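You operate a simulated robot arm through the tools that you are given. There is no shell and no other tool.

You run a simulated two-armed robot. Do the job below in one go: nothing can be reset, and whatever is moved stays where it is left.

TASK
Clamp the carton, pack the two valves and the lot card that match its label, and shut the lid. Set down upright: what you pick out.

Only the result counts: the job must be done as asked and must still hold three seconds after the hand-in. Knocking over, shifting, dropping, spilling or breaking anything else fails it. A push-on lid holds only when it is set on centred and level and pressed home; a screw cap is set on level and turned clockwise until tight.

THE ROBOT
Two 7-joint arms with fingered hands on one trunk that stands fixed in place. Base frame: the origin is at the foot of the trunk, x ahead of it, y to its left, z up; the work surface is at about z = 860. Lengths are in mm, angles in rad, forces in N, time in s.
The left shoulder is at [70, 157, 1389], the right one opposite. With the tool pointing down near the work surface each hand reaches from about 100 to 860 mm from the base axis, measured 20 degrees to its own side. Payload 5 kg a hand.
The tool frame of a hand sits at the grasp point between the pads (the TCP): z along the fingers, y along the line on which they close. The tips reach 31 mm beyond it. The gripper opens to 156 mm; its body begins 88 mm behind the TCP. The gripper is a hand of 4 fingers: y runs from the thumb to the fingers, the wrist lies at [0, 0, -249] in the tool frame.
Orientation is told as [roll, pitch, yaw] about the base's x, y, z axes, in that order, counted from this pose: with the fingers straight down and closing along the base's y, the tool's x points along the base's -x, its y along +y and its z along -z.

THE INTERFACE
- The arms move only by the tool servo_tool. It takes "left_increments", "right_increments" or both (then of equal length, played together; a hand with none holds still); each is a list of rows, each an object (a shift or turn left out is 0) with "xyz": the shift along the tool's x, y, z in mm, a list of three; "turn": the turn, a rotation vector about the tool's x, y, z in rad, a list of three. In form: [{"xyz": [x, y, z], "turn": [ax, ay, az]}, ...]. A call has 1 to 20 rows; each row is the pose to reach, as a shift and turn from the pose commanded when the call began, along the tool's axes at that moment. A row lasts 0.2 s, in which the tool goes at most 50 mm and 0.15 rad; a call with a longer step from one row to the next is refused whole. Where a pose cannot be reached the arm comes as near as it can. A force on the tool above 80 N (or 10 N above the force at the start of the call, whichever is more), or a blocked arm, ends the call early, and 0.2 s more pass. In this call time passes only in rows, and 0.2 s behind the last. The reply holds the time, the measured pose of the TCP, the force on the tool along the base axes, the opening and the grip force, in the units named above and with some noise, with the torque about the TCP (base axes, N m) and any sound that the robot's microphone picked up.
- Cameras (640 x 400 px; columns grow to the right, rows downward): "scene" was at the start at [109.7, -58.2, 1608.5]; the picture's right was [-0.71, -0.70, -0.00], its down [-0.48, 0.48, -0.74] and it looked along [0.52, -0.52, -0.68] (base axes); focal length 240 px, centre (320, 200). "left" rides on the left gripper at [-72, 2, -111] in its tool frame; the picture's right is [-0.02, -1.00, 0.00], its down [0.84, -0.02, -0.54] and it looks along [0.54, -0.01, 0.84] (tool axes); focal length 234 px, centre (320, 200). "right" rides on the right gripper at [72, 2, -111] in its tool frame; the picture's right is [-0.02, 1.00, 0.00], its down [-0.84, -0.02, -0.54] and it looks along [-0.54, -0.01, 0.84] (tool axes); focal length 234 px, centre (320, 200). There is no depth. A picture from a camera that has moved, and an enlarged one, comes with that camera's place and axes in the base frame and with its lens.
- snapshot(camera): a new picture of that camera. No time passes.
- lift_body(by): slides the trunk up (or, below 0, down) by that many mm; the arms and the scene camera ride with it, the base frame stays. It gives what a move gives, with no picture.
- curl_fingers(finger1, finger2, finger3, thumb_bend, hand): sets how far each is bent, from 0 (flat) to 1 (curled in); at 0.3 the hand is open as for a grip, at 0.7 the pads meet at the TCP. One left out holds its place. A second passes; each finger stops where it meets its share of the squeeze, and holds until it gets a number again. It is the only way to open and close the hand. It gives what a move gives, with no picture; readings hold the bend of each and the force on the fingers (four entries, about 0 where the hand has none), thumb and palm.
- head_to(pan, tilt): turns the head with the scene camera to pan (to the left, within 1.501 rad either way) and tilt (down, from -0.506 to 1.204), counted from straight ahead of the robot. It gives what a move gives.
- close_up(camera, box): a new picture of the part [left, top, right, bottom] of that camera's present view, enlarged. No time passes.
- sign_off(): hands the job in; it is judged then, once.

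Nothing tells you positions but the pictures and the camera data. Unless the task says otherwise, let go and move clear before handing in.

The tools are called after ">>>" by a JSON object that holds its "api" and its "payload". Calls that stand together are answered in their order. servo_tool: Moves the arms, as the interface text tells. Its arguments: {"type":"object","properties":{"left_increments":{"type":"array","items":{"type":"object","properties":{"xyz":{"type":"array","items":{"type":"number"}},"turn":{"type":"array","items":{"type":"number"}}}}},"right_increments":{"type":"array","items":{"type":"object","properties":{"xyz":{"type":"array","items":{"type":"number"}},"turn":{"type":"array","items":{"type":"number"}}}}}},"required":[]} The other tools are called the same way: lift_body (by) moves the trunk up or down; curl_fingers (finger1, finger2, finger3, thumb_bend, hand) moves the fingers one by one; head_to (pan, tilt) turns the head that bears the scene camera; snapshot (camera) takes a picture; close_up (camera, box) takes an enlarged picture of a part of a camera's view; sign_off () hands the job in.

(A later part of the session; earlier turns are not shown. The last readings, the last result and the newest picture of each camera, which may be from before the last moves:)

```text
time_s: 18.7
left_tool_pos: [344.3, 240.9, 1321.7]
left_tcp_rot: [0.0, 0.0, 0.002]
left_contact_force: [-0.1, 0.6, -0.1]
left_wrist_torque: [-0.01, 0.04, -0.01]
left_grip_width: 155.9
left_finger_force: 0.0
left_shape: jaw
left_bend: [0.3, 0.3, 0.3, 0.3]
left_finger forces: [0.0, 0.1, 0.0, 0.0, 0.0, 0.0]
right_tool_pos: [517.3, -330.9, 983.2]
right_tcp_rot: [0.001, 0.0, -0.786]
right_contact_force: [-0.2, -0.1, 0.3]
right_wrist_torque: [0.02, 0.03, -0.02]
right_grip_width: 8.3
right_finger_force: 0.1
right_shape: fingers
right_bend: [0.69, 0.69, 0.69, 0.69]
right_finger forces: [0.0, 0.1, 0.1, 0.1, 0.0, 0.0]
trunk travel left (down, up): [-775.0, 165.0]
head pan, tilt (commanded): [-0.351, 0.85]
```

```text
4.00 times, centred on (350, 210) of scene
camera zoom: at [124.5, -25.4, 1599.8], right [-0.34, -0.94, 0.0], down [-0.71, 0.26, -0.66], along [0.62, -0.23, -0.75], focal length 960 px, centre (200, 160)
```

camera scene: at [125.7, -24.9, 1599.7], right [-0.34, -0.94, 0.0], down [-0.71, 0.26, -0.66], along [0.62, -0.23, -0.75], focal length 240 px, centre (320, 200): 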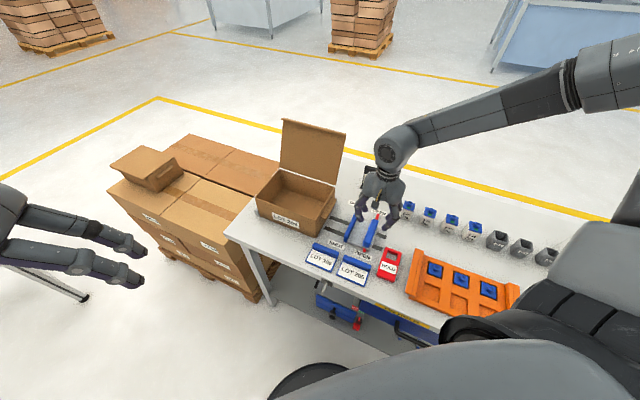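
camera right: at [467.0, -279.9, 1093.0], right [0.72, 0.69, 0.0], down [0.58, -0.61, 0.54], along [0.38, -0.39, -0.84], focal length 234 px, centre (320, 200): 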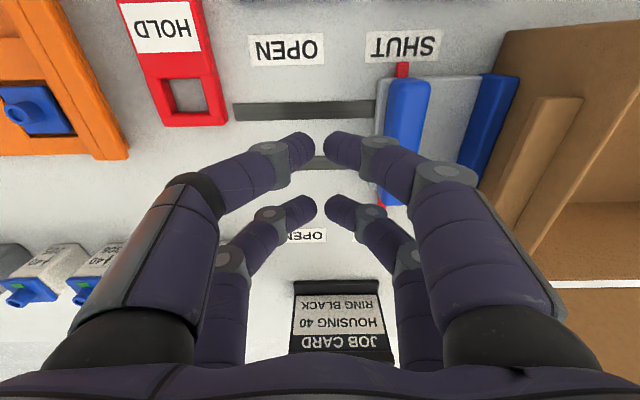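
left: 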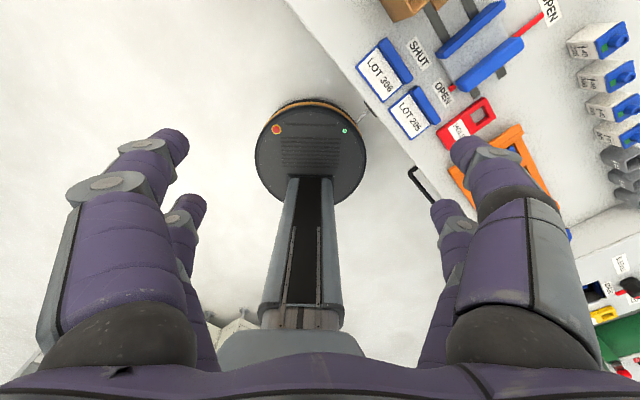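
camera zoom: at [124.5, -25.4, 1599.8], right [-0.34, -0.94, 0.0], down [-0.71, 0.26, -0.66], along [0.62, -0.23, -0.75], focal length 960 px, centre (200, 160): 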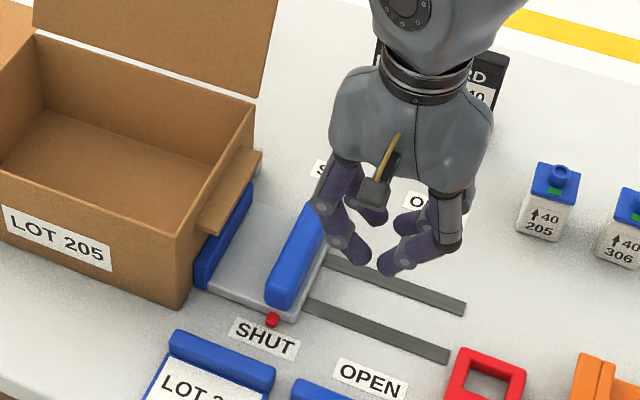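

Opening the fingers nudged the carriage on, and the jaw now looks against the carton with the pointer on SHUT. I'll lower behind the bar and press gently to confirm it is home.

>>> {"api": "servo_tool", "payload": {"right_increments": [{"xyz": [0, 0, 20]}, {"xyz": [0, 0, 40]}, {"xyz": [0, 0, 60]}, {"xyz": [0, 0, 64]}, {"xyz": [0, 10, 64]}, {"xyz": [0, 20, 64]}, {"xyz": [0, 25, 64]}]}}

>>> {"api": "snapshot", "payload": {"camera": "right"}}

>>> {"api": "close_up", "payload": {"camera": "scene", "box": [300, 180, 380, 260]}}

```text
time_s: 20.3
left_tool_pos: [341.9, 240.1, 1321.7]
left_tcp_rot: [0.0, -0.002, 0.0]
left_contact_force: [0.0, 0.8, 0.8]
left_wrist_torque: [0.01, -0.01, -0.02]
left_grip_width: 155.6
left_finger_force: 0.1
left_shape: jaw
left_bend: [0.3, 0.3, 0.3, 0.3]
left_finger forces: [0.0, 0.1, 0.0, 0.0, 0.1, 0.0]
right_tool_pos: [533.6, -317.8, 917.5]
right_tcp_rot: [-0.002, 0.0, -0.787]
right_contact_force: [-5.3, -6.4, 4.2]
right_wrist_torque: [0.07, -0.07, -0.04]
right_grip_width: 3.4
right_finger_force: 4.3
right_shape: fingers
right_bend: [0.7, 0.7, 0.69, 0.69]
right_finger forces: [4.7, 4.6, 0.1, 0.0, 0.0, 0.1]
trunk travel left (down, up): [-775.0, 165.0]
head pan, tilt (commanded): [-0.351, 0.85]
```

```text
taken
camera right: at [483.0, -265.1, 1028.6], right [0.73, 0.69, 0.0], down [0.58, -0.61, 0.54], along [0.37, -0.4, -0.84], focal length 234 px, centre (320, 200)
```

right: 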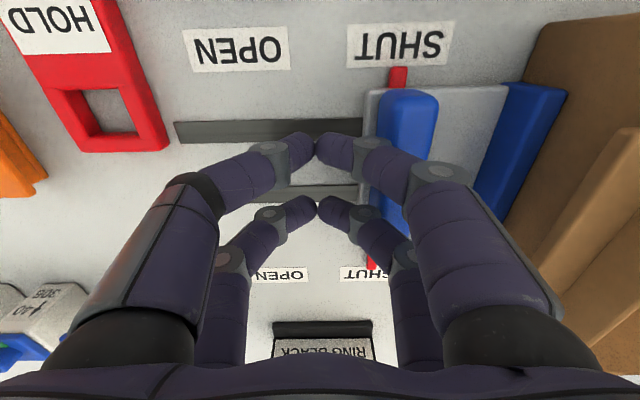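

```text
5.00 times, centred on (340, 220) of scene
camera zoom: at [122.6, -26.9, 1600.0], right [-0.34, -0.94, 0.0], down [-0.7, 0.26, -0.66], along [0.62, -0.23, -0.75], focal length 1200 px, centre (220, 100)
```

zoom: 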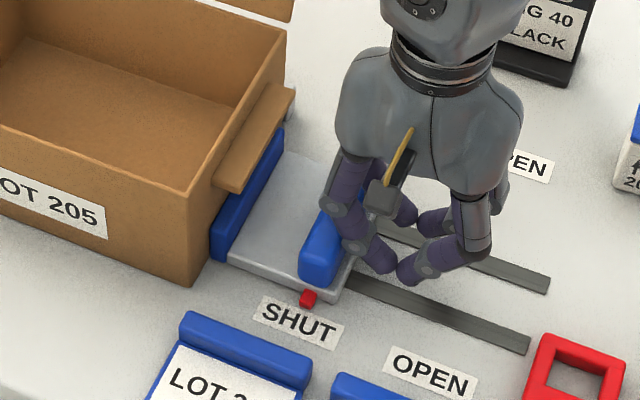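

The pointer lines up with SHUT exactly as it did with OPEN. I'll press a few millimetres more to feel whether it is at its stop.

>>> {"api": "servo_tool", "payload": {"right_increments": [{"xyz": [0, 3, 0]}, {"xyz": [0, 6, 0]}, {"xyz": [0, 9, 0]}]}}

>>> {"api": "close_up", "payload": {"camera": "scene", "box": [300, 180, 380, 260]}}

```text
time_s: 21.1
left_tool_pos: [341.6, 238.3, 1323.0]
left_tcp_rot: [0.002, -0.002, 0.0]
left_contact_force: [0.5, 1.0, -0.3]
left_wrist_torque: [-0.02, 0.02, -0.01]
left_grip_width: 156.1
left_finger_force: 0.1
left_shape: jaw
left_bend: [0.3, 0.3, 0.3, 0.3]
left_finger forces: [0.1, 0.0, 0.0, 0.0, 0.0, 0.1]
right_tool_pos: [537.5, -313.1, 917.5]
right_tcp_rot: [0.0, 0.002, -0.787]
right_contact_force: [-16.0, -23.0, 2.8]
right_wrist_torque: [-0.12, 0.06, -0.06]
right_grip_width: 0.2
right_finger_force: 11.7
right_shape: fingers
right_bend: [0.71, 0.71, 0.67, 0.68]
right_finger forces: [13.3, 10.7, 0.0, 0.0, 0.0, 0.0]
trunk travel left (down, up): [-775.0, 165.0]
head pan, tilt (commanded): [-0.351, 0.85]
```

```text
5.00 times, centred on (340, 220) of scene
camera zoom: at [121.3, -29.6, 1600.0], right [-0.35, -0.94, 0.0], down [-0.7, 0.26, -0.66], along [0.62, -0.23, -0.75], focal length 1200 px, centre (220, 100)
```

zoom: 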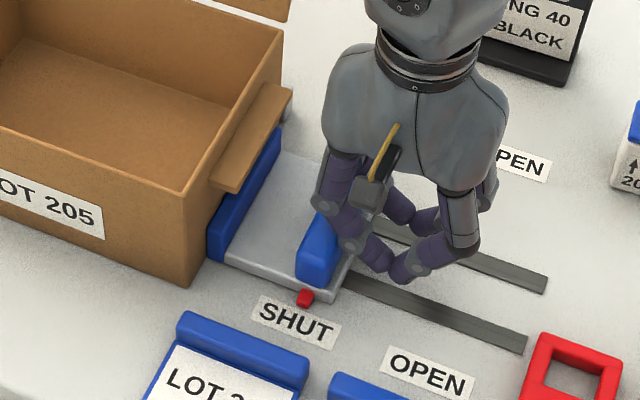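

At 28 N the bar doesn't move any more: the clamp is shut on its stop. I'll back off, rise, turn the hand 90° and go above the first 205 valve.

>>> {"api": "servo_tool", "payload": {"right_increments": [{"xyz": [0, -15, 0]}, {"xyz": [0, -35, 0]}, {"xyz": [0, -40, -30]}, {"xyz": [0, -40, -60]}, {"xyz": [0, -40, -90]}, {"xyz": [0, -40, -120]}]}}

>>> {"api": "curl_fingers", "payload": {"hand": "right", "finger1": 0.5, "finger2": 0.5, "finger3": 0.5, "thumb_bend": 0.5}}

>>> {"api": "servo_tool", "payload": {"right_increments": [{"xyz": [-14.6, -9.8, -2], "turn": [0, 0, -0.143]}, {"xyz": [-29.2, -19.5, -4], "turn": [0, 0, -0.286]}, {"xyz": [-43.8, -29.3, -6], "turn": [0, 0, -0.429]}, {"xyz": [-58.3, -39, -8], "turn": [0, 0, -0.572]}, {"xyz": [-72.9, -48.8, -10], "turn": [0, 0, -0.715]}, {"xyz": [-87.5, -58.5, -12], "turn": [0, 0, -0.858]}, {"xyz": [-102, -68.3, -14], "turn": [0, 0, -1.001]}, {"xyz": [-116.7, -78, -16], "turn": [0, 0, -1.144]}, {"xyz": [-131.2, -87.8, -18], "turn": [0, 0, -1.287]}, {"xyz": [-145.8, -97.5, -20], "turn": [0, 0, -1.43]}, {"xyz": [-160.4, -107.3, -23], "turn": [0, 0, -1.572]}]}}

>>> {"api": "snapshot", "payload": {"camera": "right"}}

>>> {"api": "snapshot", "payload": {"camera": "scene"}}

```text
time_s: 22.5
left_tool_pos: [342.4, 241.7, 1322.9]
left_tcp_rot: [-0.001, -0.002, 0.0]
left_contact_force: [-0.5, -0.2, -0.3]
left_wrist_torque: [-0.02, 0.02, -0.01]
left_grip_width: 156.0
left_finger_force: 0.1
left_shape: jaw
left_bend: [0.3, 0.3, 0.3, 0.3]
left_finger forces: [0.0, 0.1, 0.0, 0.0, 0.0, 0.0]
right_tool_pos: [511.3, -337.3, 1039.5]
right_tcp_rot: [0.0, 0.0, -0.785]
right_contact_force: [0.1, 0.2, 0.4]
right_wrist_torque: [0.01, 0.02, 0.0]
right_grip_width: 7.6
right_finger_force: 0.0
right_shape: fingers
right_bend: [0.69, 0.69, 0.69, 0.69]
right_finger forces: [0.1, 0.0, 0.1, 0.0, 0.1, 0.1]
trunk travel left (down, up): [-775.0, 165.0]
head pan, tilt (commanded): [-0.351, 0.85]
```

```text
time_s: 23.5
left_tool_pos: [343.9, 241.5, 1320.1]
left_tcp_rot: [0.0, 0.002, 0.001]
left_contact_force: [0.8, -0.1, 0.5]
left_wrist_torque: [0.02, -0.01, -0.01]
left_grip_width: 156.0
left_finger_force: 0.1
left_shape: jaw
left_bend: [0.3, 0.3, 0.3, 0.3]
left_finger forces: [0.0, 0.0, 0.0, 0.1, 0.0, 0.0]
right_tool_pos: [512.9, -336.1, 1038.4]
right_tcp_rot: [0.0, 0.0, -0.786]
right_contact_force: [-0.3, -0.9, 0.6]
right_wrist_torque: [-0.01, -0.03, -0.01]
right_grip_width: 80.4
right_finger_force: 0.0
right_shape: fingers
right_bend: [0.5, 0.5, 0.5, 0.5]
right_finger forces: [0.0, 0.0, 0.0, 0.0, 0.0, 0.1]
trunk travel left (down, up): [-775.0, 165.0]
head pan, tilt (commanded): [-0.351, 0.85]
```

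```text
time_s: 25.9
left_tool_pos: [343.3, 241.1, 1321.3]
left_tcp_rot: [0.0, 0.0, -0.001]
left_contact_force: [0.0, -0.5, -0.8]
left_wrist_torque: [0.02, 0.04, -0.01]
left_grip_width: 155.9
left_finger_force: 0.0
left_shape: jaw
left_bend: [0.3, 0.3, 0.3, 0.3]
left_finger forces: [0.1, 0.1, 0.0, 0.0, 0.1, 0.1]
right_tool_pos: [550.0, -527.5, 1062.5]
right_tcp_rot: [0.001, 0.0, 0.789]
right_contact_force: [-1.0, 0.4, 0.7]
right_wrist_torque: [0.0, -0.02, -0.02]
right_grip_width: 80.5
right_finger_force: 0.1
right_shape: fingers
right_bend: [0.5, 0.5, 0.5, 0.5]
right_finger forces: [0.1, 0.1, 0.0, 0.1, 0.1, 0.0]
trunk travel left (down, up): [-775.0, 165.0]
head pan, tilt (commanded): [-0.351, 0.85]
```

```text
taken
camera right: at [498.0, -577.6, 1172.8], right [-0.69, 0.72, 0.0], down [0.61, 0.58, 0.55], along [0.39, 0.38, -0.84], focal length 234 px, centre (320, 200)
```

right: 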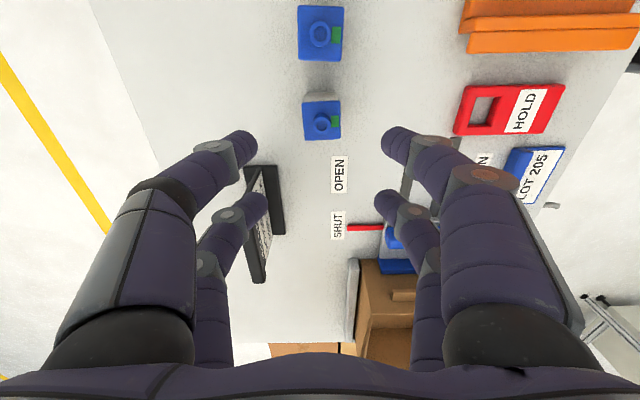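

```text
taken
camera scene: at [124.5, -26.8, 1599.8], right [-0.34, -0.94, 0.0], down [-0.71, 0.26, -0.66], along [0.62, -0.23, -0.75], focal length 240 px, centre (320, 200)
```

scene: 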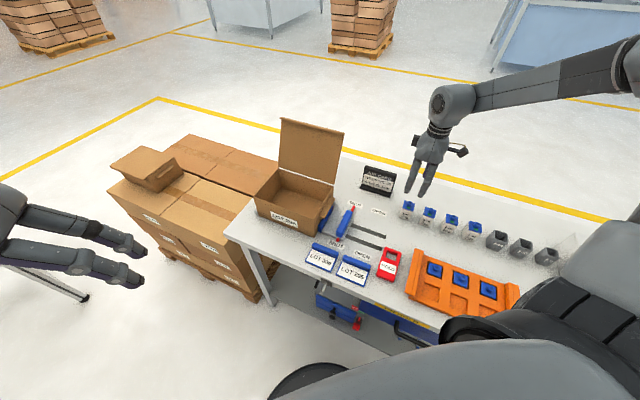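

The valve is nearly under the tool, off by about 10 mm along the row. I'll zoom in to measure it before descending.

>>> {"api": "close_up", "payload": {"camera": "right", "box": [280, 80, 360, 160]}}

>>> {"api": "close_up", "payload": {"camera": "scene", "box": [380, 120, 480, 250]}}

```text
5.00 times, centred on (320, 120) of right
camera zoom: at [498.0, -577.6, 1172.8], right [-0.69, 0.72, 0.0], down [0.61, 0.58, 0.55], along [0.39, 0.38, -0.84], focal length 1171 px, centre (320, 600)
```

zoom: 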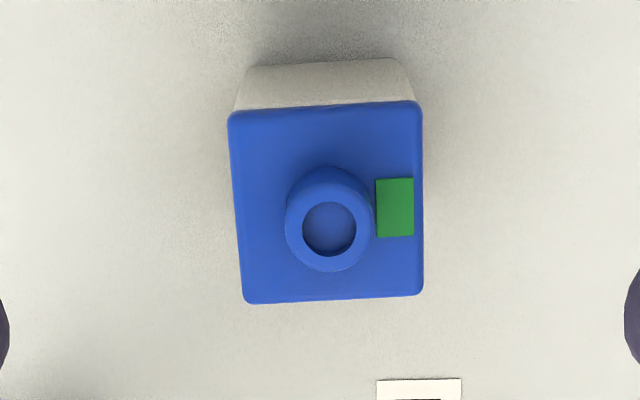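

```text
3.08 times, centred on (430, 185) of scene
camera zoom: at [124.5, -26.8, 1599.8], right [-0.34, -0.94, 0.0], down [-0.71, 0.26, -0.66], along [0.62, -0.23, -0.75], focal length 739 px, centre (-18, 246)
```

zoom: 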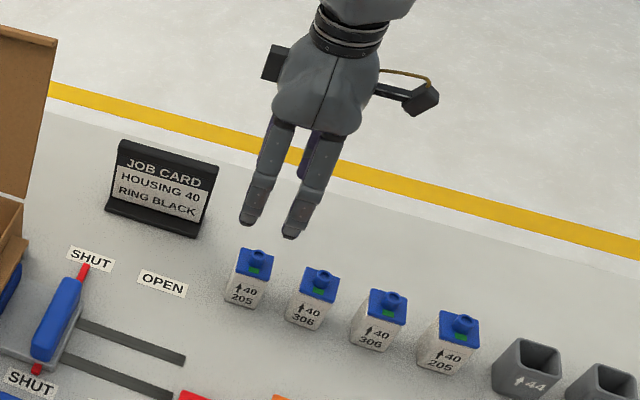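

The cap centre sits at about +9.5 mm in tool x and +3 mm in y. I'll shift there and descend partway, then check alignment again.

>>> {"api": "servo_tool", "payload": {"right_increments": [{"xyz": [5, 1.5, 15]}, {"xyz": [9.5, 3, 35]}, {"xyz": [9.5, 3, 60]}, {"xyz": [9.5, 3, 80]}]}}

>>> {"api": "snapshot", "payload": {"camera": "right"}}

>>> {"api": "close_up", "payload": {"camera": "scene", "box": [380, 140, 480, 250]}}

```text
time_s: 26.9
left_tool_pos: [344.6, 242.0, 1322.2]
left_tcp_rot: [0.0, -0.001, 0.001]
left_contact_force: [1.4, -0.3, 0.1]
left_wrist_torque: [0.01, 0.01, -0.02]
left_grip_width: 155.8
left_finger_force: 0.0
left_shape: jaw
left_bend: [0.3, 0.3, 0.3, 0.3]
left_finger forces: [0.0, 0.0, 0.0, 0.0, 0.0, 0.1]
right_tool_pos: [542.4, -529.2, 981.6]
right_tcp_rot: [-0.001, 0.001, 0.787]
right_contact_force: [1.2, 0.3, -0.2]
right_wrist_torque: [0.01, 0.01, -0.02]
right_grip_width: 80.3
right_finger_force: 0.1
right_shape: fingers
right_bend: [0.5, 0.5, 0.5, 0.5]
right_finger forces: [0.0, 0.1, 0.0, 0.0, 0.0, 0.0]
trunk travel left (down, up): [-775.0, 165.0]
head pan, tilt (commanded): [-0.351, 0.85]
```

```text
taken
camera right: at [489.5, -579.4, 1092.5], right [-0.69, 0.72, 0.0], down [0.61, 0.58, 0.54], along [0.39, 0.38, -0.84], focal length 234 px, centre (320, 200)
```

right: 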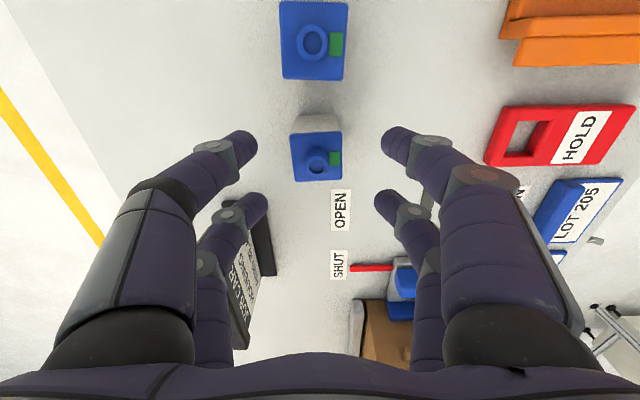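

```text
3.64 times, centred on (430, 195) of scene
camera zoom: at [125.2, -25.9, 1599.8], right [-0.34, -0.94, 0.0], down [-0.71, 0.26, -0.66], along [0.62, -0.23, -0.75], focal length 873 px, centre (-80, 218)
```

zoom: 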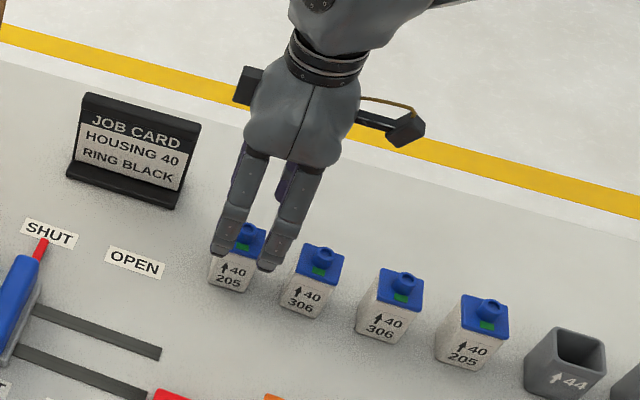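

Alignment is within about 2 mm. I'll trim it and descend to grip height.

>>> {"api": "servo_tool", "payload": {"right_increments": [{"xyz": [1.5, -2, 15]}, {"xyz": [1.5, -2, 30]}, {"xyz": [1.5, -2, 45]}, {"xyz": [1.5, -2, 58]}, {"xyz": [1.5, -2, 68]}, {"xyz": [1.5, -2, 74]}]}}

>>> {"api": "snapshot", "payload": {"camera": "right"}}

>>> {"api": "close_up", "payload": {"camera": "scene", "box": [380, 160, 480, 260]}}

```text
time_s: 28.3
left_tool_pos: [344.0, 240.5, 1321.2]
left_tcp_rot: [0.0, -0.001, 0.0]
left_contact_force: [-0.3, 0.3, 0.3]
left_wrist_torque: [0.0, 0.04, 0.04]
left_grip_width: 156.0
left_finger_force: 0.0
left_shape: jaw
left_bend: [0.3, 0.3, 0.3, 0.3]
left_finger forces: [0.1, 0.0, 0.0, 0.0, 0.0, 0.0]
right_tool_pos: [541.7, -532.8, 907.6]
right_tcp_rot: [0.0, 0.0, 0.786]
right_contact_force: [1.1, -0.9, 0.5]
right_wrist_torque: [-0.01, -0.01, -0.01]
right_grip_width: 80.1
right_finger_force: 0.1
right_shape: fingers
right_bend: [0.5, 0.5, 0.5, 0.5]
right_finger forces: [0.1, 0.0, 0.0, 0.1, 0.0, 0.1]
trunk travel left (down, up): [-775.0, 165.0]
head pan, tilt (commanded): [-0.351, 0.85]
```

```text
taken
camera right: at [489.6, -582.7, 1018.2], right [-0.69, 0.72, 0.0], down [0.61, 0.58, 0.55], along [0.4, 0.38, -0.84], focal length 234 px, centre (320, 200)
```

right: 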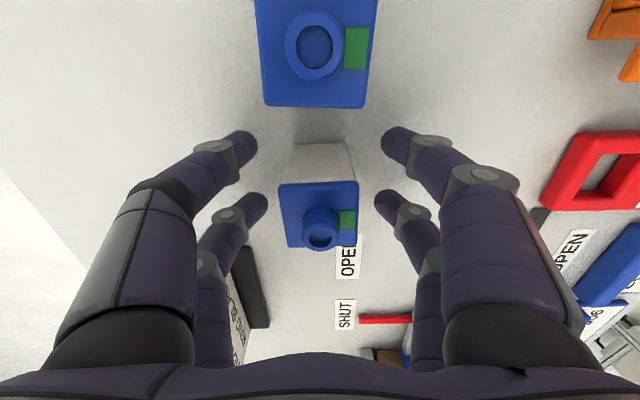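

```text
4.00 times, centred on (430, 210) of scene
camera zoom: at [124.5, -25.7, 1599.8], right [-0.34, -0.94, 0.0], down [-0.71, 0.26, -0.66], along [0.62, -0.23, -0.75], focal length 960 px, centre (-120, 160)
```

zoom: 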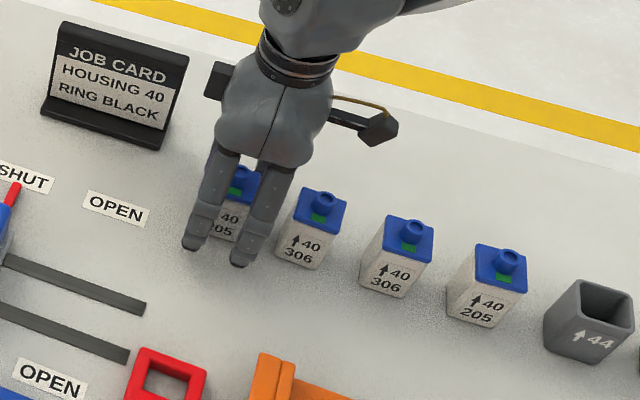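

The valve is centred between the fingers. Closing on it now.

>>> {"api": "curl_fingers", "payload": {"hand": "right", "finger1": 0.7, "finger2": 0.7, "finger3": 0.7, "thumb_bend": 0.7}}

>>> {"api": "snapshot", "payload": {"camera": "right"}}

```text
time_s: 29.3
left_tool_pos: [345.4, 241.5, 1323.0]
left_tcp_rot: [0.0, 0.001, -0.001]
left_contact_force: [0.2, -0.3, 0.1]
left_wrist_torque: [-0.02, -0.02, -0.02]
left_grip_width: 155.6
left_finger_force: 0.0
left_shape: jaw
left_bend: [0.3, 0.3, 0.3, 0.3]
left_finger forces: [0.0, 0.0, 0.1, 0.0, 0.1, 0.0]
right_tool_pos: [541.8, -532.5, 908.1]
right_tcp_rot: [-0.001, 0.001, 0.784]
right_contact_force: [0.6, 0.0, -0.3]
right_wrist_torque: [0.0, -0.02, 0.0]
right_grip_width: 22.5
right_finger_force: 15.7
right_shape: fingers
right_bend: [0.63, 0.61, 0.6, 0.68]
right_finger forces: [6.2, 8.0, 10.3, 0.1, 6.0, 0.0]
trunk travel left (down, up): [-775.0, 165.0]
head pan, tilt (commanded): [-0.351, 0.85]
```

```text
taken
camera right: at [489.3, -582.8, 1018.0], right [-0.69, 0.72, 0.0], down [0.61, 0.58, 0.54], along [0.39, 0.38, -0.84], focal length 234 px, centre (320, 200)
```

right: 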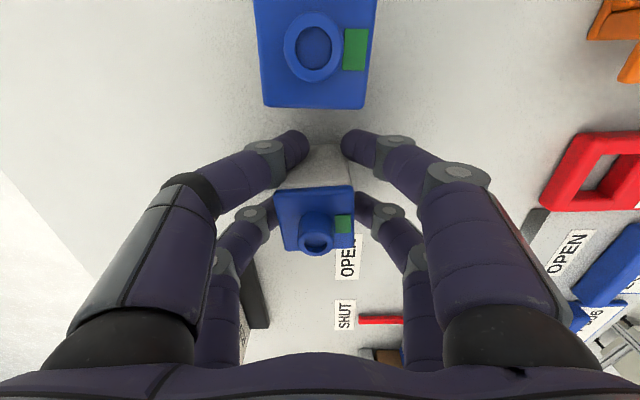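

The far finger pair holds the 40 mm body but the near pair has closed further, as if slipping past an edge. I'll zoom in before lifting.

>>> {"api": "close_up", "payload": {"camera": "right", "box": [230, 110, 430, 270]}}

>>> {"api": "close_up", "payload": {"camera": "scene", "box": [390, 180, 450, 240]}}

```text
2.50 times, centred on (330, 190) of right
camera zoom: at [489.3, -582.8, 1018.0], right [-0.69, 0.72, 0.0], down [0.61, 0.58, 0.54], along [0.39, 0.38, -0.84], focal length 585 px, centre (295, 225)
```

zoom: 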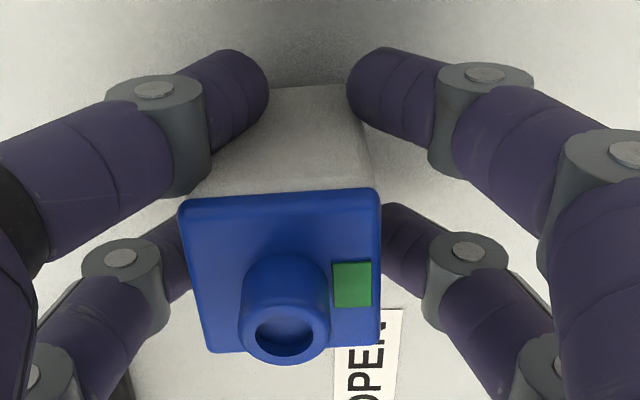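

```text
6.67 times, centred on (420, 210) of scene
camera zoom: at [124.6, -25.9, 1599.8], right [-0.34, -0.94, 0.0], down [-0.71, 0.26, -0.66], along [0.62, -0.23, -0.75], focal length 1601 px, centre (-347, 133)
```

zoom: 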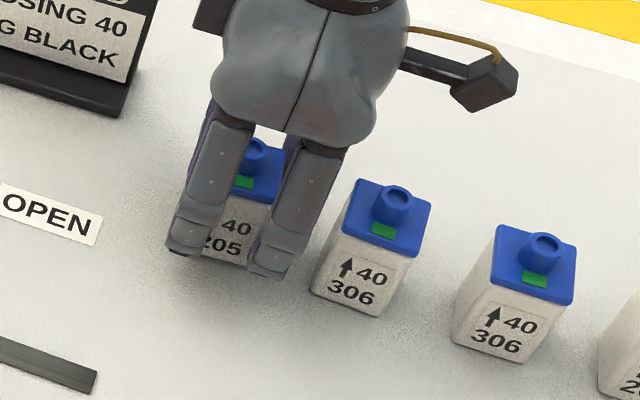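

The pairs are about 50 mm apart, so they only catch the 40 mm body at its edges. I'll open again and use one opposing pair (finger1 and thumb) centred on the valve instead.

>>> {"api": "curl_fingers", "payload": {"hand": "right", "finger1": 0.5, "finger2": 0.5, "finger3": 0.5, "thumb_bend": 0.5}}

>>> {"api": "close_up", "payload": {"camera": "right", "box": [200, 90, 440, 290]}}

>>> {"api": "close_up", "payload": {"camera": "scene", "box": [390, 180, 450, 240]}}

```text
time_s: 30.3
left_tool_pos: [344.5, 242.0, 1321.8]
left_tcp_rot: [-0.002, 0.001, -0.001]
left_contact_force: [0.5, -0.7, 0.0]
left_wrist_torque: [-0.03, 0.0, 0.0]
left_grip_width: 156.0
left_finger_force: 0.1
left_shape: jaw
left_bend: [0.3, 0.3, 0.3, 0.3]
left_finger forces: [0.0, 0.0, 0.0, 0.0, 0.0, 0.0]
right_tool_pos: [541.0, -531.8, 908.0]
right_tcp_rot: [0.0, 0.001, 0.784]
right_contact_force: [0.4, 0.0, -1.2]
right_wrist_torque: [0.01, 0.03, 0.0]
right_grip_width: 80.1
right_finger_force: 0.0
right_shape: fingers
right_bend: [0.5, 0.5, 0.5, 0.5]
right_finger forces: [0.0, 0.0, 0.0, 0.0, 0.1, 0.0]
trunk travel left (down, up): [-775.0, 165.0]
head pan, tilt (commanded): [-0.351, 0.85]
```

```text
2.00 times, centred on (320, 190) of right
camera zoom: at [489.3, -582.7, 1018.1], right [-0.69, 0.72, 0.0], down [0.61, 0.58, 0.54], along [0.39, 0.38, -0.84], focal length 468 px, centre (320, 220)
```

zoom: 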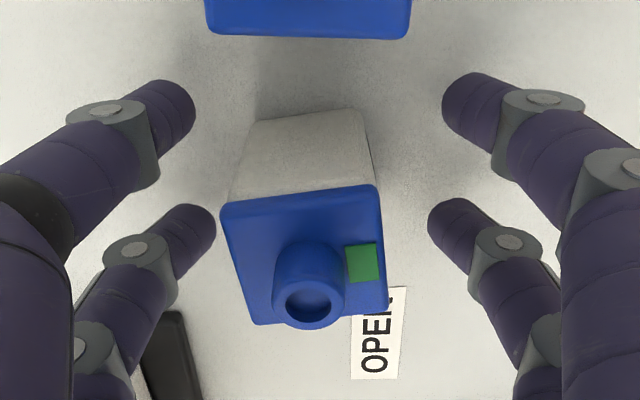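

```text
6.67 times, centred on (420, 210) of scene
camera zoom: at [124.5, -25.8, 1599.8], right [-0.34, -0.94, 0.0], down [-0.71, 0.26, -0.66], along [0.62, -0.23, -0.75], focal length 1601 px, centre (-347, 133)
```

zoom: 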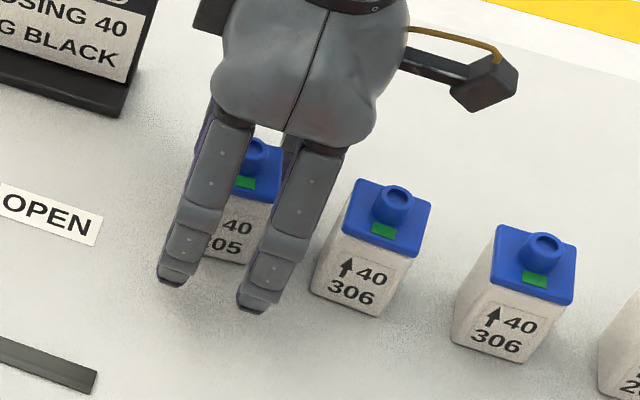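

The valve still stands upright, turned a few degrees. I'll slide the hand 26 mm along the row so finger1 and thumb straddle its middle, match its angle, and pinch with that pair only.

>>> {"api": "servo_tool", "payload": {"right_increments": [{"xyz": [-9, 0, 0], "turn": [0, 0, -0.03]}, {"xyz": [-18, 0, 0], "turn": [0, 0, -0.06]}, {"xyz": [-26.3, -0.2, 0], "turn": [0, 0, -0.08]}]}}

>>> {"api": "curl_fingers", "payload": {"hand": "right", "finger1": 0.58, "thumb_bend": 0.58}}

>>> {"api": "close_up", "payload": {"camera": "right", "box": [200, 60, 440, 260]}}

>>> {"api": "close_up", "payload": {"camera": "scene", "box": [380, 180, 440, 240]}}

```text
time_s: 31.1
left_tool_pos: [344.0, 240.9, 1321.7]
left_tcp_rot: [-0.001, 0.001, -0.002]
left_contact_force: [0.2, 0.3, -0.2]
left_wrist_torque: [-0.01, 0.02, -0.02]
left_grip_width: 156.1
left_finger_force: 0.0
left_shape: jaw
left_bend: [0.3, 0.3, 0.3, 0.3]
left_finger forces: [0.0, 0.0, 0.0, 0.0, 0.0, 0.1]
right_tool_pos: [560.4, -514.3, 907.3]
right_tcp_rot: [0.0, -0.001, 0.867]
right_contact_force: [0.4, 0.4, -0.2]
right_wrist_torque: [0.02, 0.01, 0.0]
right_grip_width: 80.0
right_finger_force: 0.0
right_shape: fingers
right_bend: [0.5, 0.5, 0.5, 0.5]
right_finger forces: [0.0, 0.0, 0.0, 0.0, 0.1, 0.0]
trunk travel left (down, up): [-775.0, 165.0]
head pan, tilt (commanded): [-0.351, 0.85]
```

```text
time_s: 32.1
left_tool_pos: [343.1, 241.5, 1324.4]
left_tcp_rot: [0.001, 0.0, 0.002]
left_contact_force: [0.6, 0.7, -0.5]
left_wrist_torque: [0.0, 0.04, -0.02]
left_grip_width: 155.8
left_finger_force: 0.0
left_shape: jaw
left_bend: [0.3, 0.3, 0.3, 0.3]
left_finger forces: [0.0, 0.0, 0.0, 0.0, 0.0, 0.1]
right_tool_pos: [560.4, -514.4, 907.4]
right_tcp_rot: [-0.001, -0.001, 0.866]
right_contact_force: [-1.2, -0.2, -0.6]
right_wrist_torque: [0.01, -0.02, 0.0]
right_grip_width: 54.0
right_finger_force: 0.1
right_shape: fingers
right_bend: [0.57, 0.5, 0.5, 0.57]
right_finger forces: [0.0, 0.0, 0.0, 0.0, 0.0, 0.0]
trunk travel left (down, up): [-775.0, 165.0]
head pan, tilt (commanded): [-0.351, 0.85]
```

```text
2.00 times, centred on (320, 160) of right
camera zoom: at [511.9, -569.1, 1018.1], right [-0.75, 0.67, 0.0], down [0.56, 0.63, 0.54], along [0.36, 0.41, -0.84], focal length 468 px, centre (320, 280)
```

zoom: 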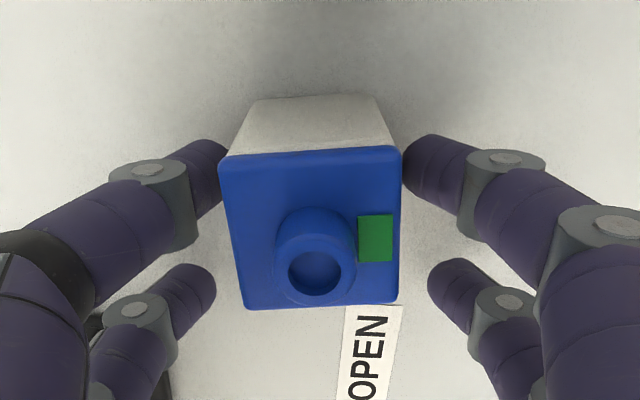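

```text
6.67 times, centred on (410, 210) of scene
camera zoom: at [124.6, -25.7, 1599.8], right [-0.34, -0.94, 0.0], down [-0.71, 0.26, -0.66], along [0.62, -0.23, -0.75], focal length 1601 px, centre (-280, 133)
```

zoom: 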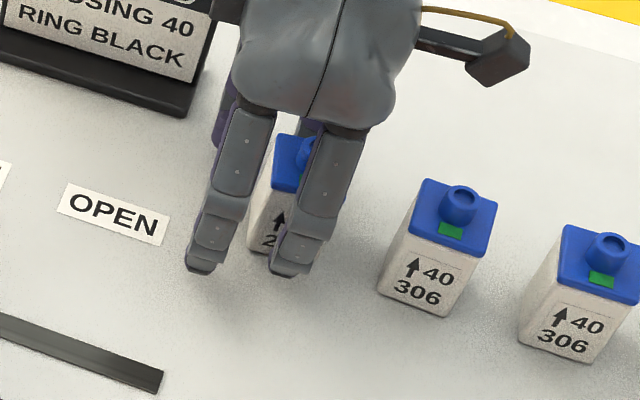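

Finger1 and thumb now straddle the valve's middle squarely. Closing that pair.

>>> {"api": "curl_fingers", "payload": {"hand": "right", "finger1": 0.7, "thumb_bend": 0.7}}

>>> {"api": "close_up", "payload": {"camera": "right", "box": [200, 60, 440, 260]}}

```text
time_s: 33.1
left_tool_pos: [344.3, 242.0, 1322.6]
left_tcp_rot: [-0.001, 0.001, 0.001]
left_contact_force: [-0.6, -0.2, 1.1]
left_wrist_torque: [-0.02, -0.02, -0.05]
left_grip_width: 155.9
left_finger_force: 0.1
left_shape: jaw
left_bend: [0.3, 0.3, 0.3, 0.3]
left_finger forces: [0.1, 0.1, 0.0, 0.1, 0.0, 0.0]
right_tool_pos: [560.8, -514.0, 906.5]
right_tcp_rot: [0.001, 0.001, 0.865]
right_contact_force: [0.3, -0.2, 1.1]
right_wrist_torque: [-0.02, 0.02, -0.01]
right_grip_width: 38.4
right_finger_force: 11.1
right_shape: fingers
right_bend: [0.59, 0.5, 0.5, 0.65]
right_finger forces: [10.9, 0.0, 0.0, 0.0, 11.2, 0.0]
trunk travel left (down, up): [-775.0, 165.0]
head pan, tilt (commanded): [-0.351, 0.85]
```

```text
2.00 times, centred on (320, 160) of right
camera zoom: at [511.9, -569.1, 1018.0], right [-0.75, 0.67, 0.0], down [0.56, 0.63, 0.54], along [0.36, 0.41, -0.84], focal length 468 px, centre (320, 280)
```

zoom: 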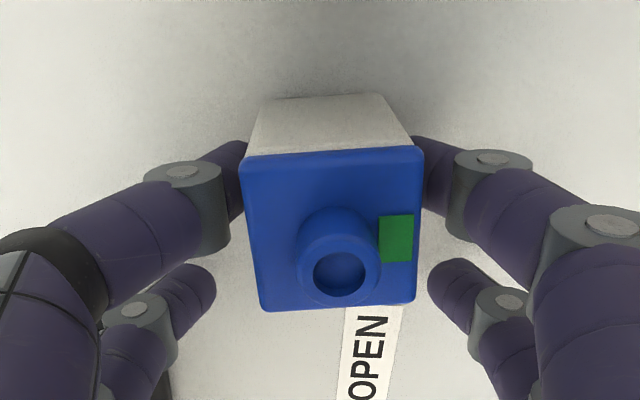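

Valve 1 is held at 38 mm width with about 11 N on each side. I'll lift it a little, check it hangs upright, then rise clear.

>>> {"api": "servo_tool", "payload": {"right_increments": [{"xyz": [0, 0, -10]}, {"xyz": [0, 0, -25]}, {"xyz": [0, 0, -40]}]}}

>>> {"api": "snapshot", "payload": {"camera": "right"}}

>>> {"api": "close_up", "payload": {"camera": "scene", "box": [380, 150, 460, 240]}}

```text
time_s: 33.9
left_tool_pos: [344.2, 242.1, 1322.1]
left_tcp_rot: [0.0, 0.0, 0.0]
left_contact_force: [-0.3, 0.3, 0.3]
left_wrist_torque: [0.0, -0.02, -0.03]
left_grip_width: 155.5
left_finger_force: 0.1
left_shape: jaw
left_bend: [0.3, 0.3, 0.3, 0.3]
left_finger forces: [0.0, 0.0, 0.1, 0.1, 0.1, 0.0]
right_tool_pos: [560.8, -514.9, 948.4]
right_tcp_rot: [-0.002, 0.0, 0.865]
right_contact_force: [0.5, 0.9, -2.0]
right_wrist_torque: [0.01, -0.01, 0.0]
right_grip_width: 38.7
right_finger_force: 10.4
right_shape: fingers
right_bend: [0.59, 0.5, 0.5, 0.65]
right_finger forces: [11.0, 0.0, 0.0, 0.0, 11.0, 0.0]
trunk travel left (down, up): [-775.0, 165.0]
head pan, tilt (commanded): [-0.351, 0.85]
```

```text
taken
camera right: at [512.4, -568.2, 1058.6], right [-0.75, 0.67, 0.0], down [0.56, 0.63, 0.54], along [0.36, 0.41, -0.84], focal length 234 px, centre (320, 200)
```

right: 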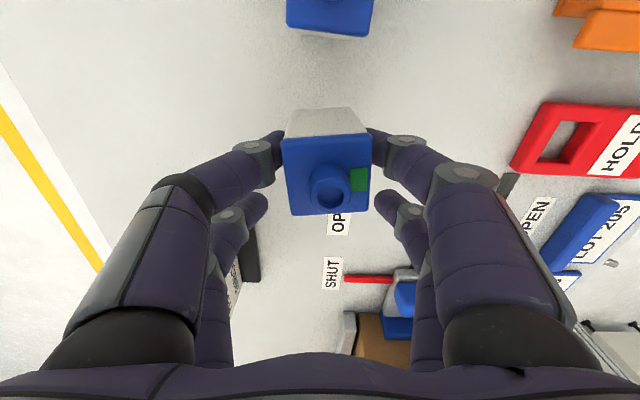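

```text
4.44 times, centred on (420, 195) of scene
camera zoom: at [124.2, -25.5, 1599.8], right [-0.34, -0.94, 0.0], down [-0.71, 0.26, -0.66], along [0.62, -0.23, -0.75], focal length 1067 px, centre (-124, 222)
```

zoom: 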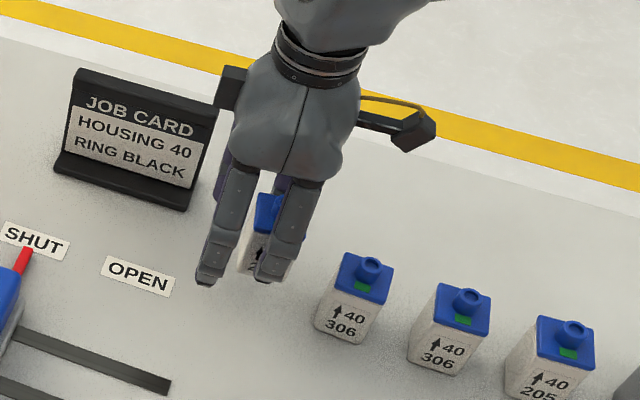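

Valve 1 came up level and the others are untouched. I'll rise, swing back over the clamp while turning the hand to −45°, staying away from the carton's standing lid.

>>> {"api": "servo_tool", "payload": {"right_increments": [{"xyz": [0, 0, -40]}, {"xyz": [0, 0, -80]}, {"xyz": [0, 0, -120]}, {"xyz": [0, 0, -155]}, {"xyz": [-6.4, 14.7, -155], "turn": [0, 0, 0.138]}, {"xyz": [-12.8, 29.4, -155], "turn": [0, 0, 0.275]}, {"xyz": [-19.2, 44, -155], "turn": [0, 0, 0.413]}, {"xyz": [-25.5, 58.7, -155], "turn": [0, 0, 0.55]}, {"xyz": [-31.9, 73.4, -155], "turn": [0, 0, 0.688]}, {"xyz": [-38.3, 88.1, -155], "turn": [0, 0, 0.825]}, {"xyz": [-44.7, 102.8, -155], "turn": [0, 0, 0.963]}, {"xyz": [-51.1, 117.5, -155], "turn": [0, 0, 1.1]}, {"xyz": [-57.5, 132.1, -155], "turn": [0, 0, 1.238]}, {"xyz": [-63.8, 146.8, -155], "turn": [0, 0, 1.375]}, {"xyz": [-70.2, 161.5, -155], "turn": [0, 0, 1.513]}, {"xyz": [-76.6, 176.2, -155], "turn": [0, 0, 1.65]}]}}

>>> {"api": "snapshot", "payload": {"camera": "right"}}

>>> {"api": "snapshot", "payload": {"camera": "scene"}}

```text
time_s: 37.3
left_tool_pos: [344.2, 241.4, 1322.1]
left_tcp_rot: [-0.001, 0.003, -0.001]
left_contact_force: [0.0, -0.2, -0.3]
left_wrist_torque: [-0.02, 0.03, -0.02]
left_grip_width: 155.8
left_finger_force: 0.0
left_shape: jaw
left_bend: [0.3, 0.3, 0.3, 0.3]
left_finger forces: [0.0, 0.1, 0.0, 0.0, 0.0, 0.0]
right_tool_pos: [475.9, -341.6, 1102.4]
right_tcp_rot: [-0.001, -0.002, -0.788]
right_contact_force: [1.1, 0.1, -1.7]
right_wrist_torque: [-0.03, -0.03, 0.03]
right_grip_width: 38.7
right_finger_force: 11.2
right_shape: fingers
right_bend: [0.59, 0.5, 0.5, 0.65]
right_finger forces: [11.0, 0.1, 0.0, 0.1, 11.1, 0.0]
trunk travel left (down, up): [-775.0, 165.0]
head pan, tilt (commanded): [-0.351, 0.85]
```

```text
taken
camera right: at [425.2, -289.6, 1213.7], right [0.72, 0.69, 0.0], down [0.58, -0.61, 0.55], along [0.38, -0.4, -0.84], focal length 234 px, centre (320, 200)
```

right: 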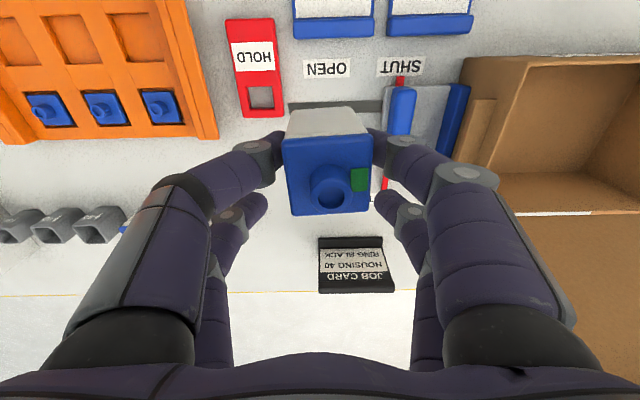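

```text
taken
camera scene: at [124.3, -24.8, 1599.9], right [-0.34, -0.94, 0.0], down [-0.71, 0.26, -0.66], along [0.62, -0.23, -0.75], focal length 240 px, centre (320, 200)
```

scene: 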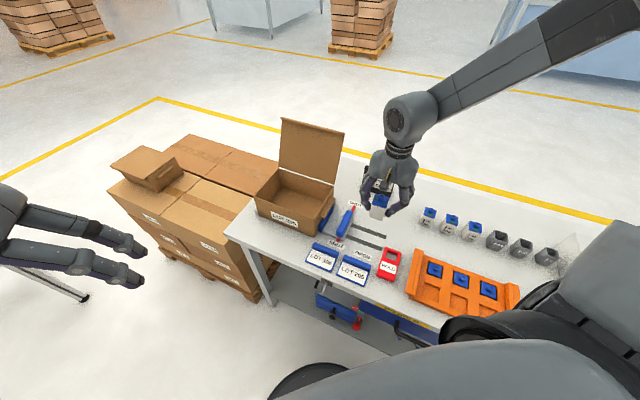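

The valve is steady in the grip. I'll carry it along the bench to above the carton and look down inside.

>>> {"api": "servo_tool", "payload": {"right_increments": [{"xyz": [0, 38, 0]}, {"xyz": [-1, 76, 0]}, {"xyz": [-2, 114, 0]}, {"xyz": [-3, 152, 0]}, {"xyz": [-4, 190, 0]}, {"xyz": [-4, 228, 0]}, {"xyz": [-4, 265, 0]}]}}

>>> {"api": "snapshot", "payload": {"camera": "right"}}

>>> {"api": "snapshot", "payload": {"camera": "scene"}}

>>> {"api": "close_up", "payload": {"camera": "scene", "box": [240, 90, 390, 250]}}

```text
time_s: 38.9
left_tool_pos: [346.9, 242.2, 1320.7]
left_tcp_rot: [0.001, 0.001, 0.0]
left_contact_force: [0.1, 0.0, -0.4]
left_wrist_torque: [0.01, 0.0, 0.01]
left_grip_width: 156.1
left_finger_force: 0.0
left_shape: jaw
left_bend: [0.3, 0.3, 0.3, 0.3]
left_finger forces: [0.0, 0.0, 0.0, 0.0, 0.0, 0.1]
right_tool_pos: [667.5, -157.2, 1101.9]
right_tcp_rot: [-0.002, 0.0, -0.786]
right_contact_force: [0.8, 0.3, -0.6]
right_wrist_torque: [-0.03, -0.02, 0.0]
right_grip_width: 38.5
right_finger_force: 10.8
right_shape: fingers
right_bend: [0.59, 0.5, 0.5, 0.65]
right_finger forces: [11.1, 0.0, 0.0, 0.0, 10.8, 0.1]
trunk travel left (down, up): [-775.0, 165.0]
head pan, tilt (commanded): [-0.351, 0.85]
```

```text
taken
camera right: at [617.5, -105.3, 1212.4], right [0.72, 0.69, 0.0], down [0.58, -0.61, 0.54], along [0.37, -0.39, -0.84], focal length 234 px, centre (320, 200)
```

right: 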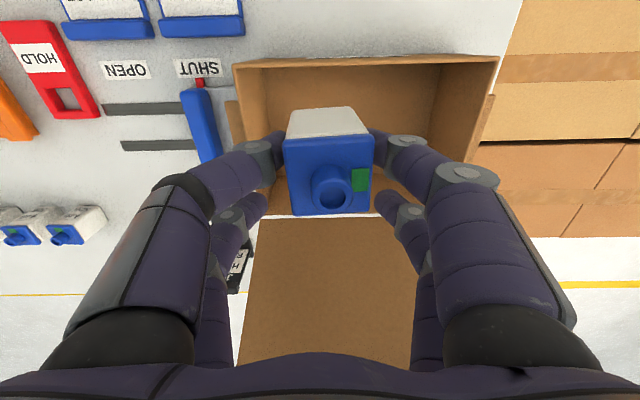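

```text
taken
camera scene: at [127.2, -25.0, 1599.6], right [-0.34, -0.94, 0.0], down [-0.71, 0.26, -0.66], along [0.62, -0.23, -0.75], focal length 240 px, centre (320, 200)
```

scene: 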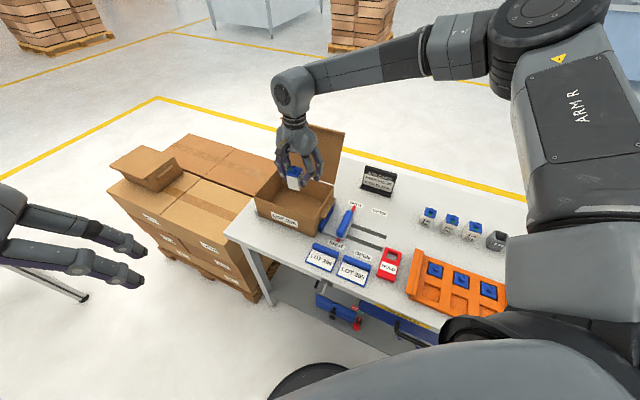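

```text
2.50 times, centred on (315, 170) of scene
camera zoom: at [127.2, -25.0, 1599.6], right [-0.34, -0.94, 0.0], down [-0.71, 0.26, -0.66], along [0.62, -0.23, -0.75], focal length 600 px, centre (332, 275)
```

zoom: 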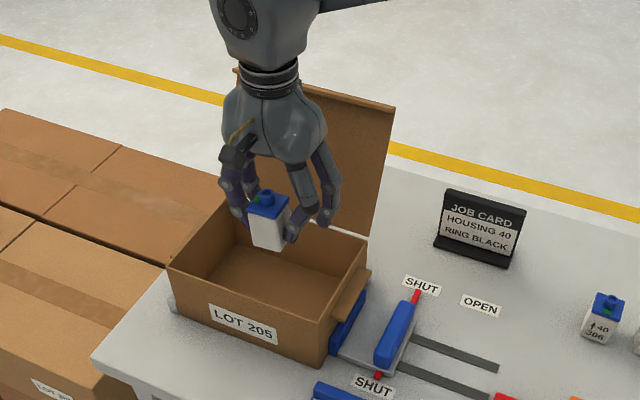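

The carton's rim shows clearly; the valve will go at the front right inside, and I'll shift 12 mm left to keep the knuckles off the clamp-side wall. Descending in.

>>> {"api": "servo_tool", "payload": {"right_increments": [{"xyz": [0, 6, 25]}, {"xyz": [0, 12, 50]}, {"xyz": [0, 12, 75]}, {"xyz": [0, 12, 100]}, {"xyz": [0, 12, 120]}, {"xyz": [0, 12, 140]}]}}

>>> {"api": "snapshot", "payload": {"camera": "right"}}

>>> {"api": "close_up", "payload": {"camera": "scene", "box": [240, 110, 390, 260]}}

```text
time_s: 40.3
left_tool_pos: [344.0, 241.5, 1322.7]
left_tcp_rot: [0.001, -0.001, 0.001]
left_contact_force: [-0.2, 0.0, 0.7]
left_wrist_torque: [-0.03, -0.02, -0.03]
left_grip_width: 156.1
left_finger_force: 0.0
left_shape: jaw
left_bend: [0.3, 0.3, 0.3, 0.3]
left_finger forces: [0.1, 0.1, 0.0, 0.1, 0.1, 0.0]
right_tool_pos: [632.6, -184.6, 1000.3]
right_tcp_rot: [0.004, 0.0, -0.783]
right_contact_force: [2.2, 1.6, 1.2]
right_wrist_torque: [0.03, 0.04, -0.04]
right_grip_width: 38.5
right_finger_force: 14.2
right_shape: fingers
right_bend: [0.58, 0.5, 0.5, 0.66]
right_finger forces: [12.2, 0.0, 0.0, 0.1, 15.3, 0.0]
right hand out of reach, approached as far as the arm can: row 1, 2, 3, 4, 5, 6
trunk travel left (down, up): [-775.0, 165.0]
head pan, tilt (commanded): [-0.351, 0.85]
```

```text
taken
camera right: at [581.3, -133.8, 1110.7], right [0.72, 0.69, 0.01], down [0.58, -0.61, 0.54], along [0.38, -0.39, -0.84], focal length 234 px, centre (320, 200)
```

right: 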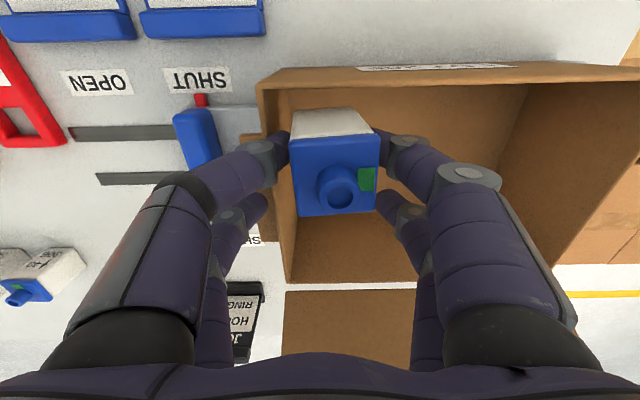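

```text
2.67 times, centred on (315, 185) of scene
camera zoom: at [124.6, -25.6, 1599.9], right [-0.34, -0.94, 0.0], down [-0.71, 0.26, -0.66], along [0.62, -0.23, -0.75], focal length 640 px, centre (333, 240)
```

zoom: 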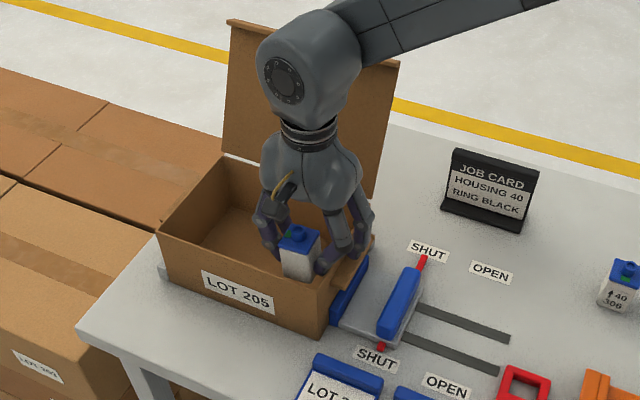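

The arm can't reach that low here, so it drew back to the right with the valve still held just at rim level. I'll go back up to the reachable height, and then lower the whole trunk instead.

>>> {"api": "servo_tool", "payload": {"right_increments": [{"xyz": [0, -2, -30]}, {"xyz": [0, -4, -60]}, {"xyz": [0, -6, -90]}, {"xyz": [0, -8, -120]}, {"xyz": [0, -10, -140]}]}}

>>> {"api": "snapshot", "payload": {"camera": "right"}}

>>> {"api": "snapshot", "payload": {"camera": "scene"}}

```text
time_s: 41.5
left_tool_pos: [342.3, 241.6, 1322.7]
left_tcp_rot: [0.0, 0.001, -0.001]
left_contact_force: [0.0, 1.1, 0.3]
left_wrist_torque: [0.03, -0.02, -0.02]
left_grip_width: 155.7
left_finger_force: 0.2
left_shape: jaw
left_bend: [0.3, 0.3, 0.3, 0.3]
left_finger forces: [0.0, 0.0, 0.0, 0.1, 0.0, 0.1]
right_tool_pos: [624.3, -189.0, 1139.5]
right_tcp_rot: [-0.001, -0.001, -0.785]
right_contact_force: [0.0, -0.2, -0.7]
right_wrist_torque: [-0.02, -0.02, 0.0]
right_grip_width: 38.4
right_finger_force: 11.2
right_shape: fingers
right_bend: [0.58, 0.5, 0.5, 0.66]
right_finger forces: [11.1, 0.0, 0.0, 0.0, 11.1, 0.0]
trunk travel left (down, up): [-775.0, 165.0]
head pan, tilt (commanded): [-0.351, 0.85]
```

```text
taken
camera right: at [574.5, -137.8, 1251.2], right [0.72, 0.69, 0.0], down [0.58, -0.61, 0.54], along [0.38, -0.39, -0.84], focal length 234 px, centre (320, 200)
```

right: 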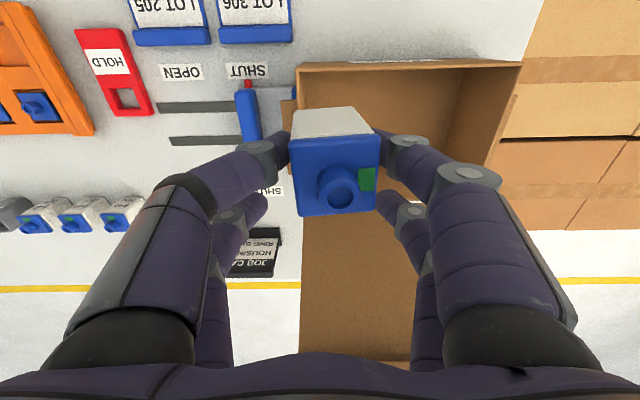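

```text
taken
camera scene: at [123.8, -25.3, 1599.8], right [-0.34, -0.94, 0.0], down [-0.71, 0.26, -0.66], along [0.62, -0.23, -0.75], focal length 240 px, centre (320, 200)
```

scene: 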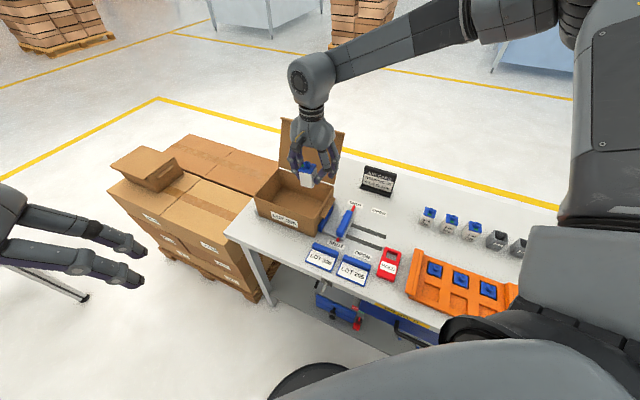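

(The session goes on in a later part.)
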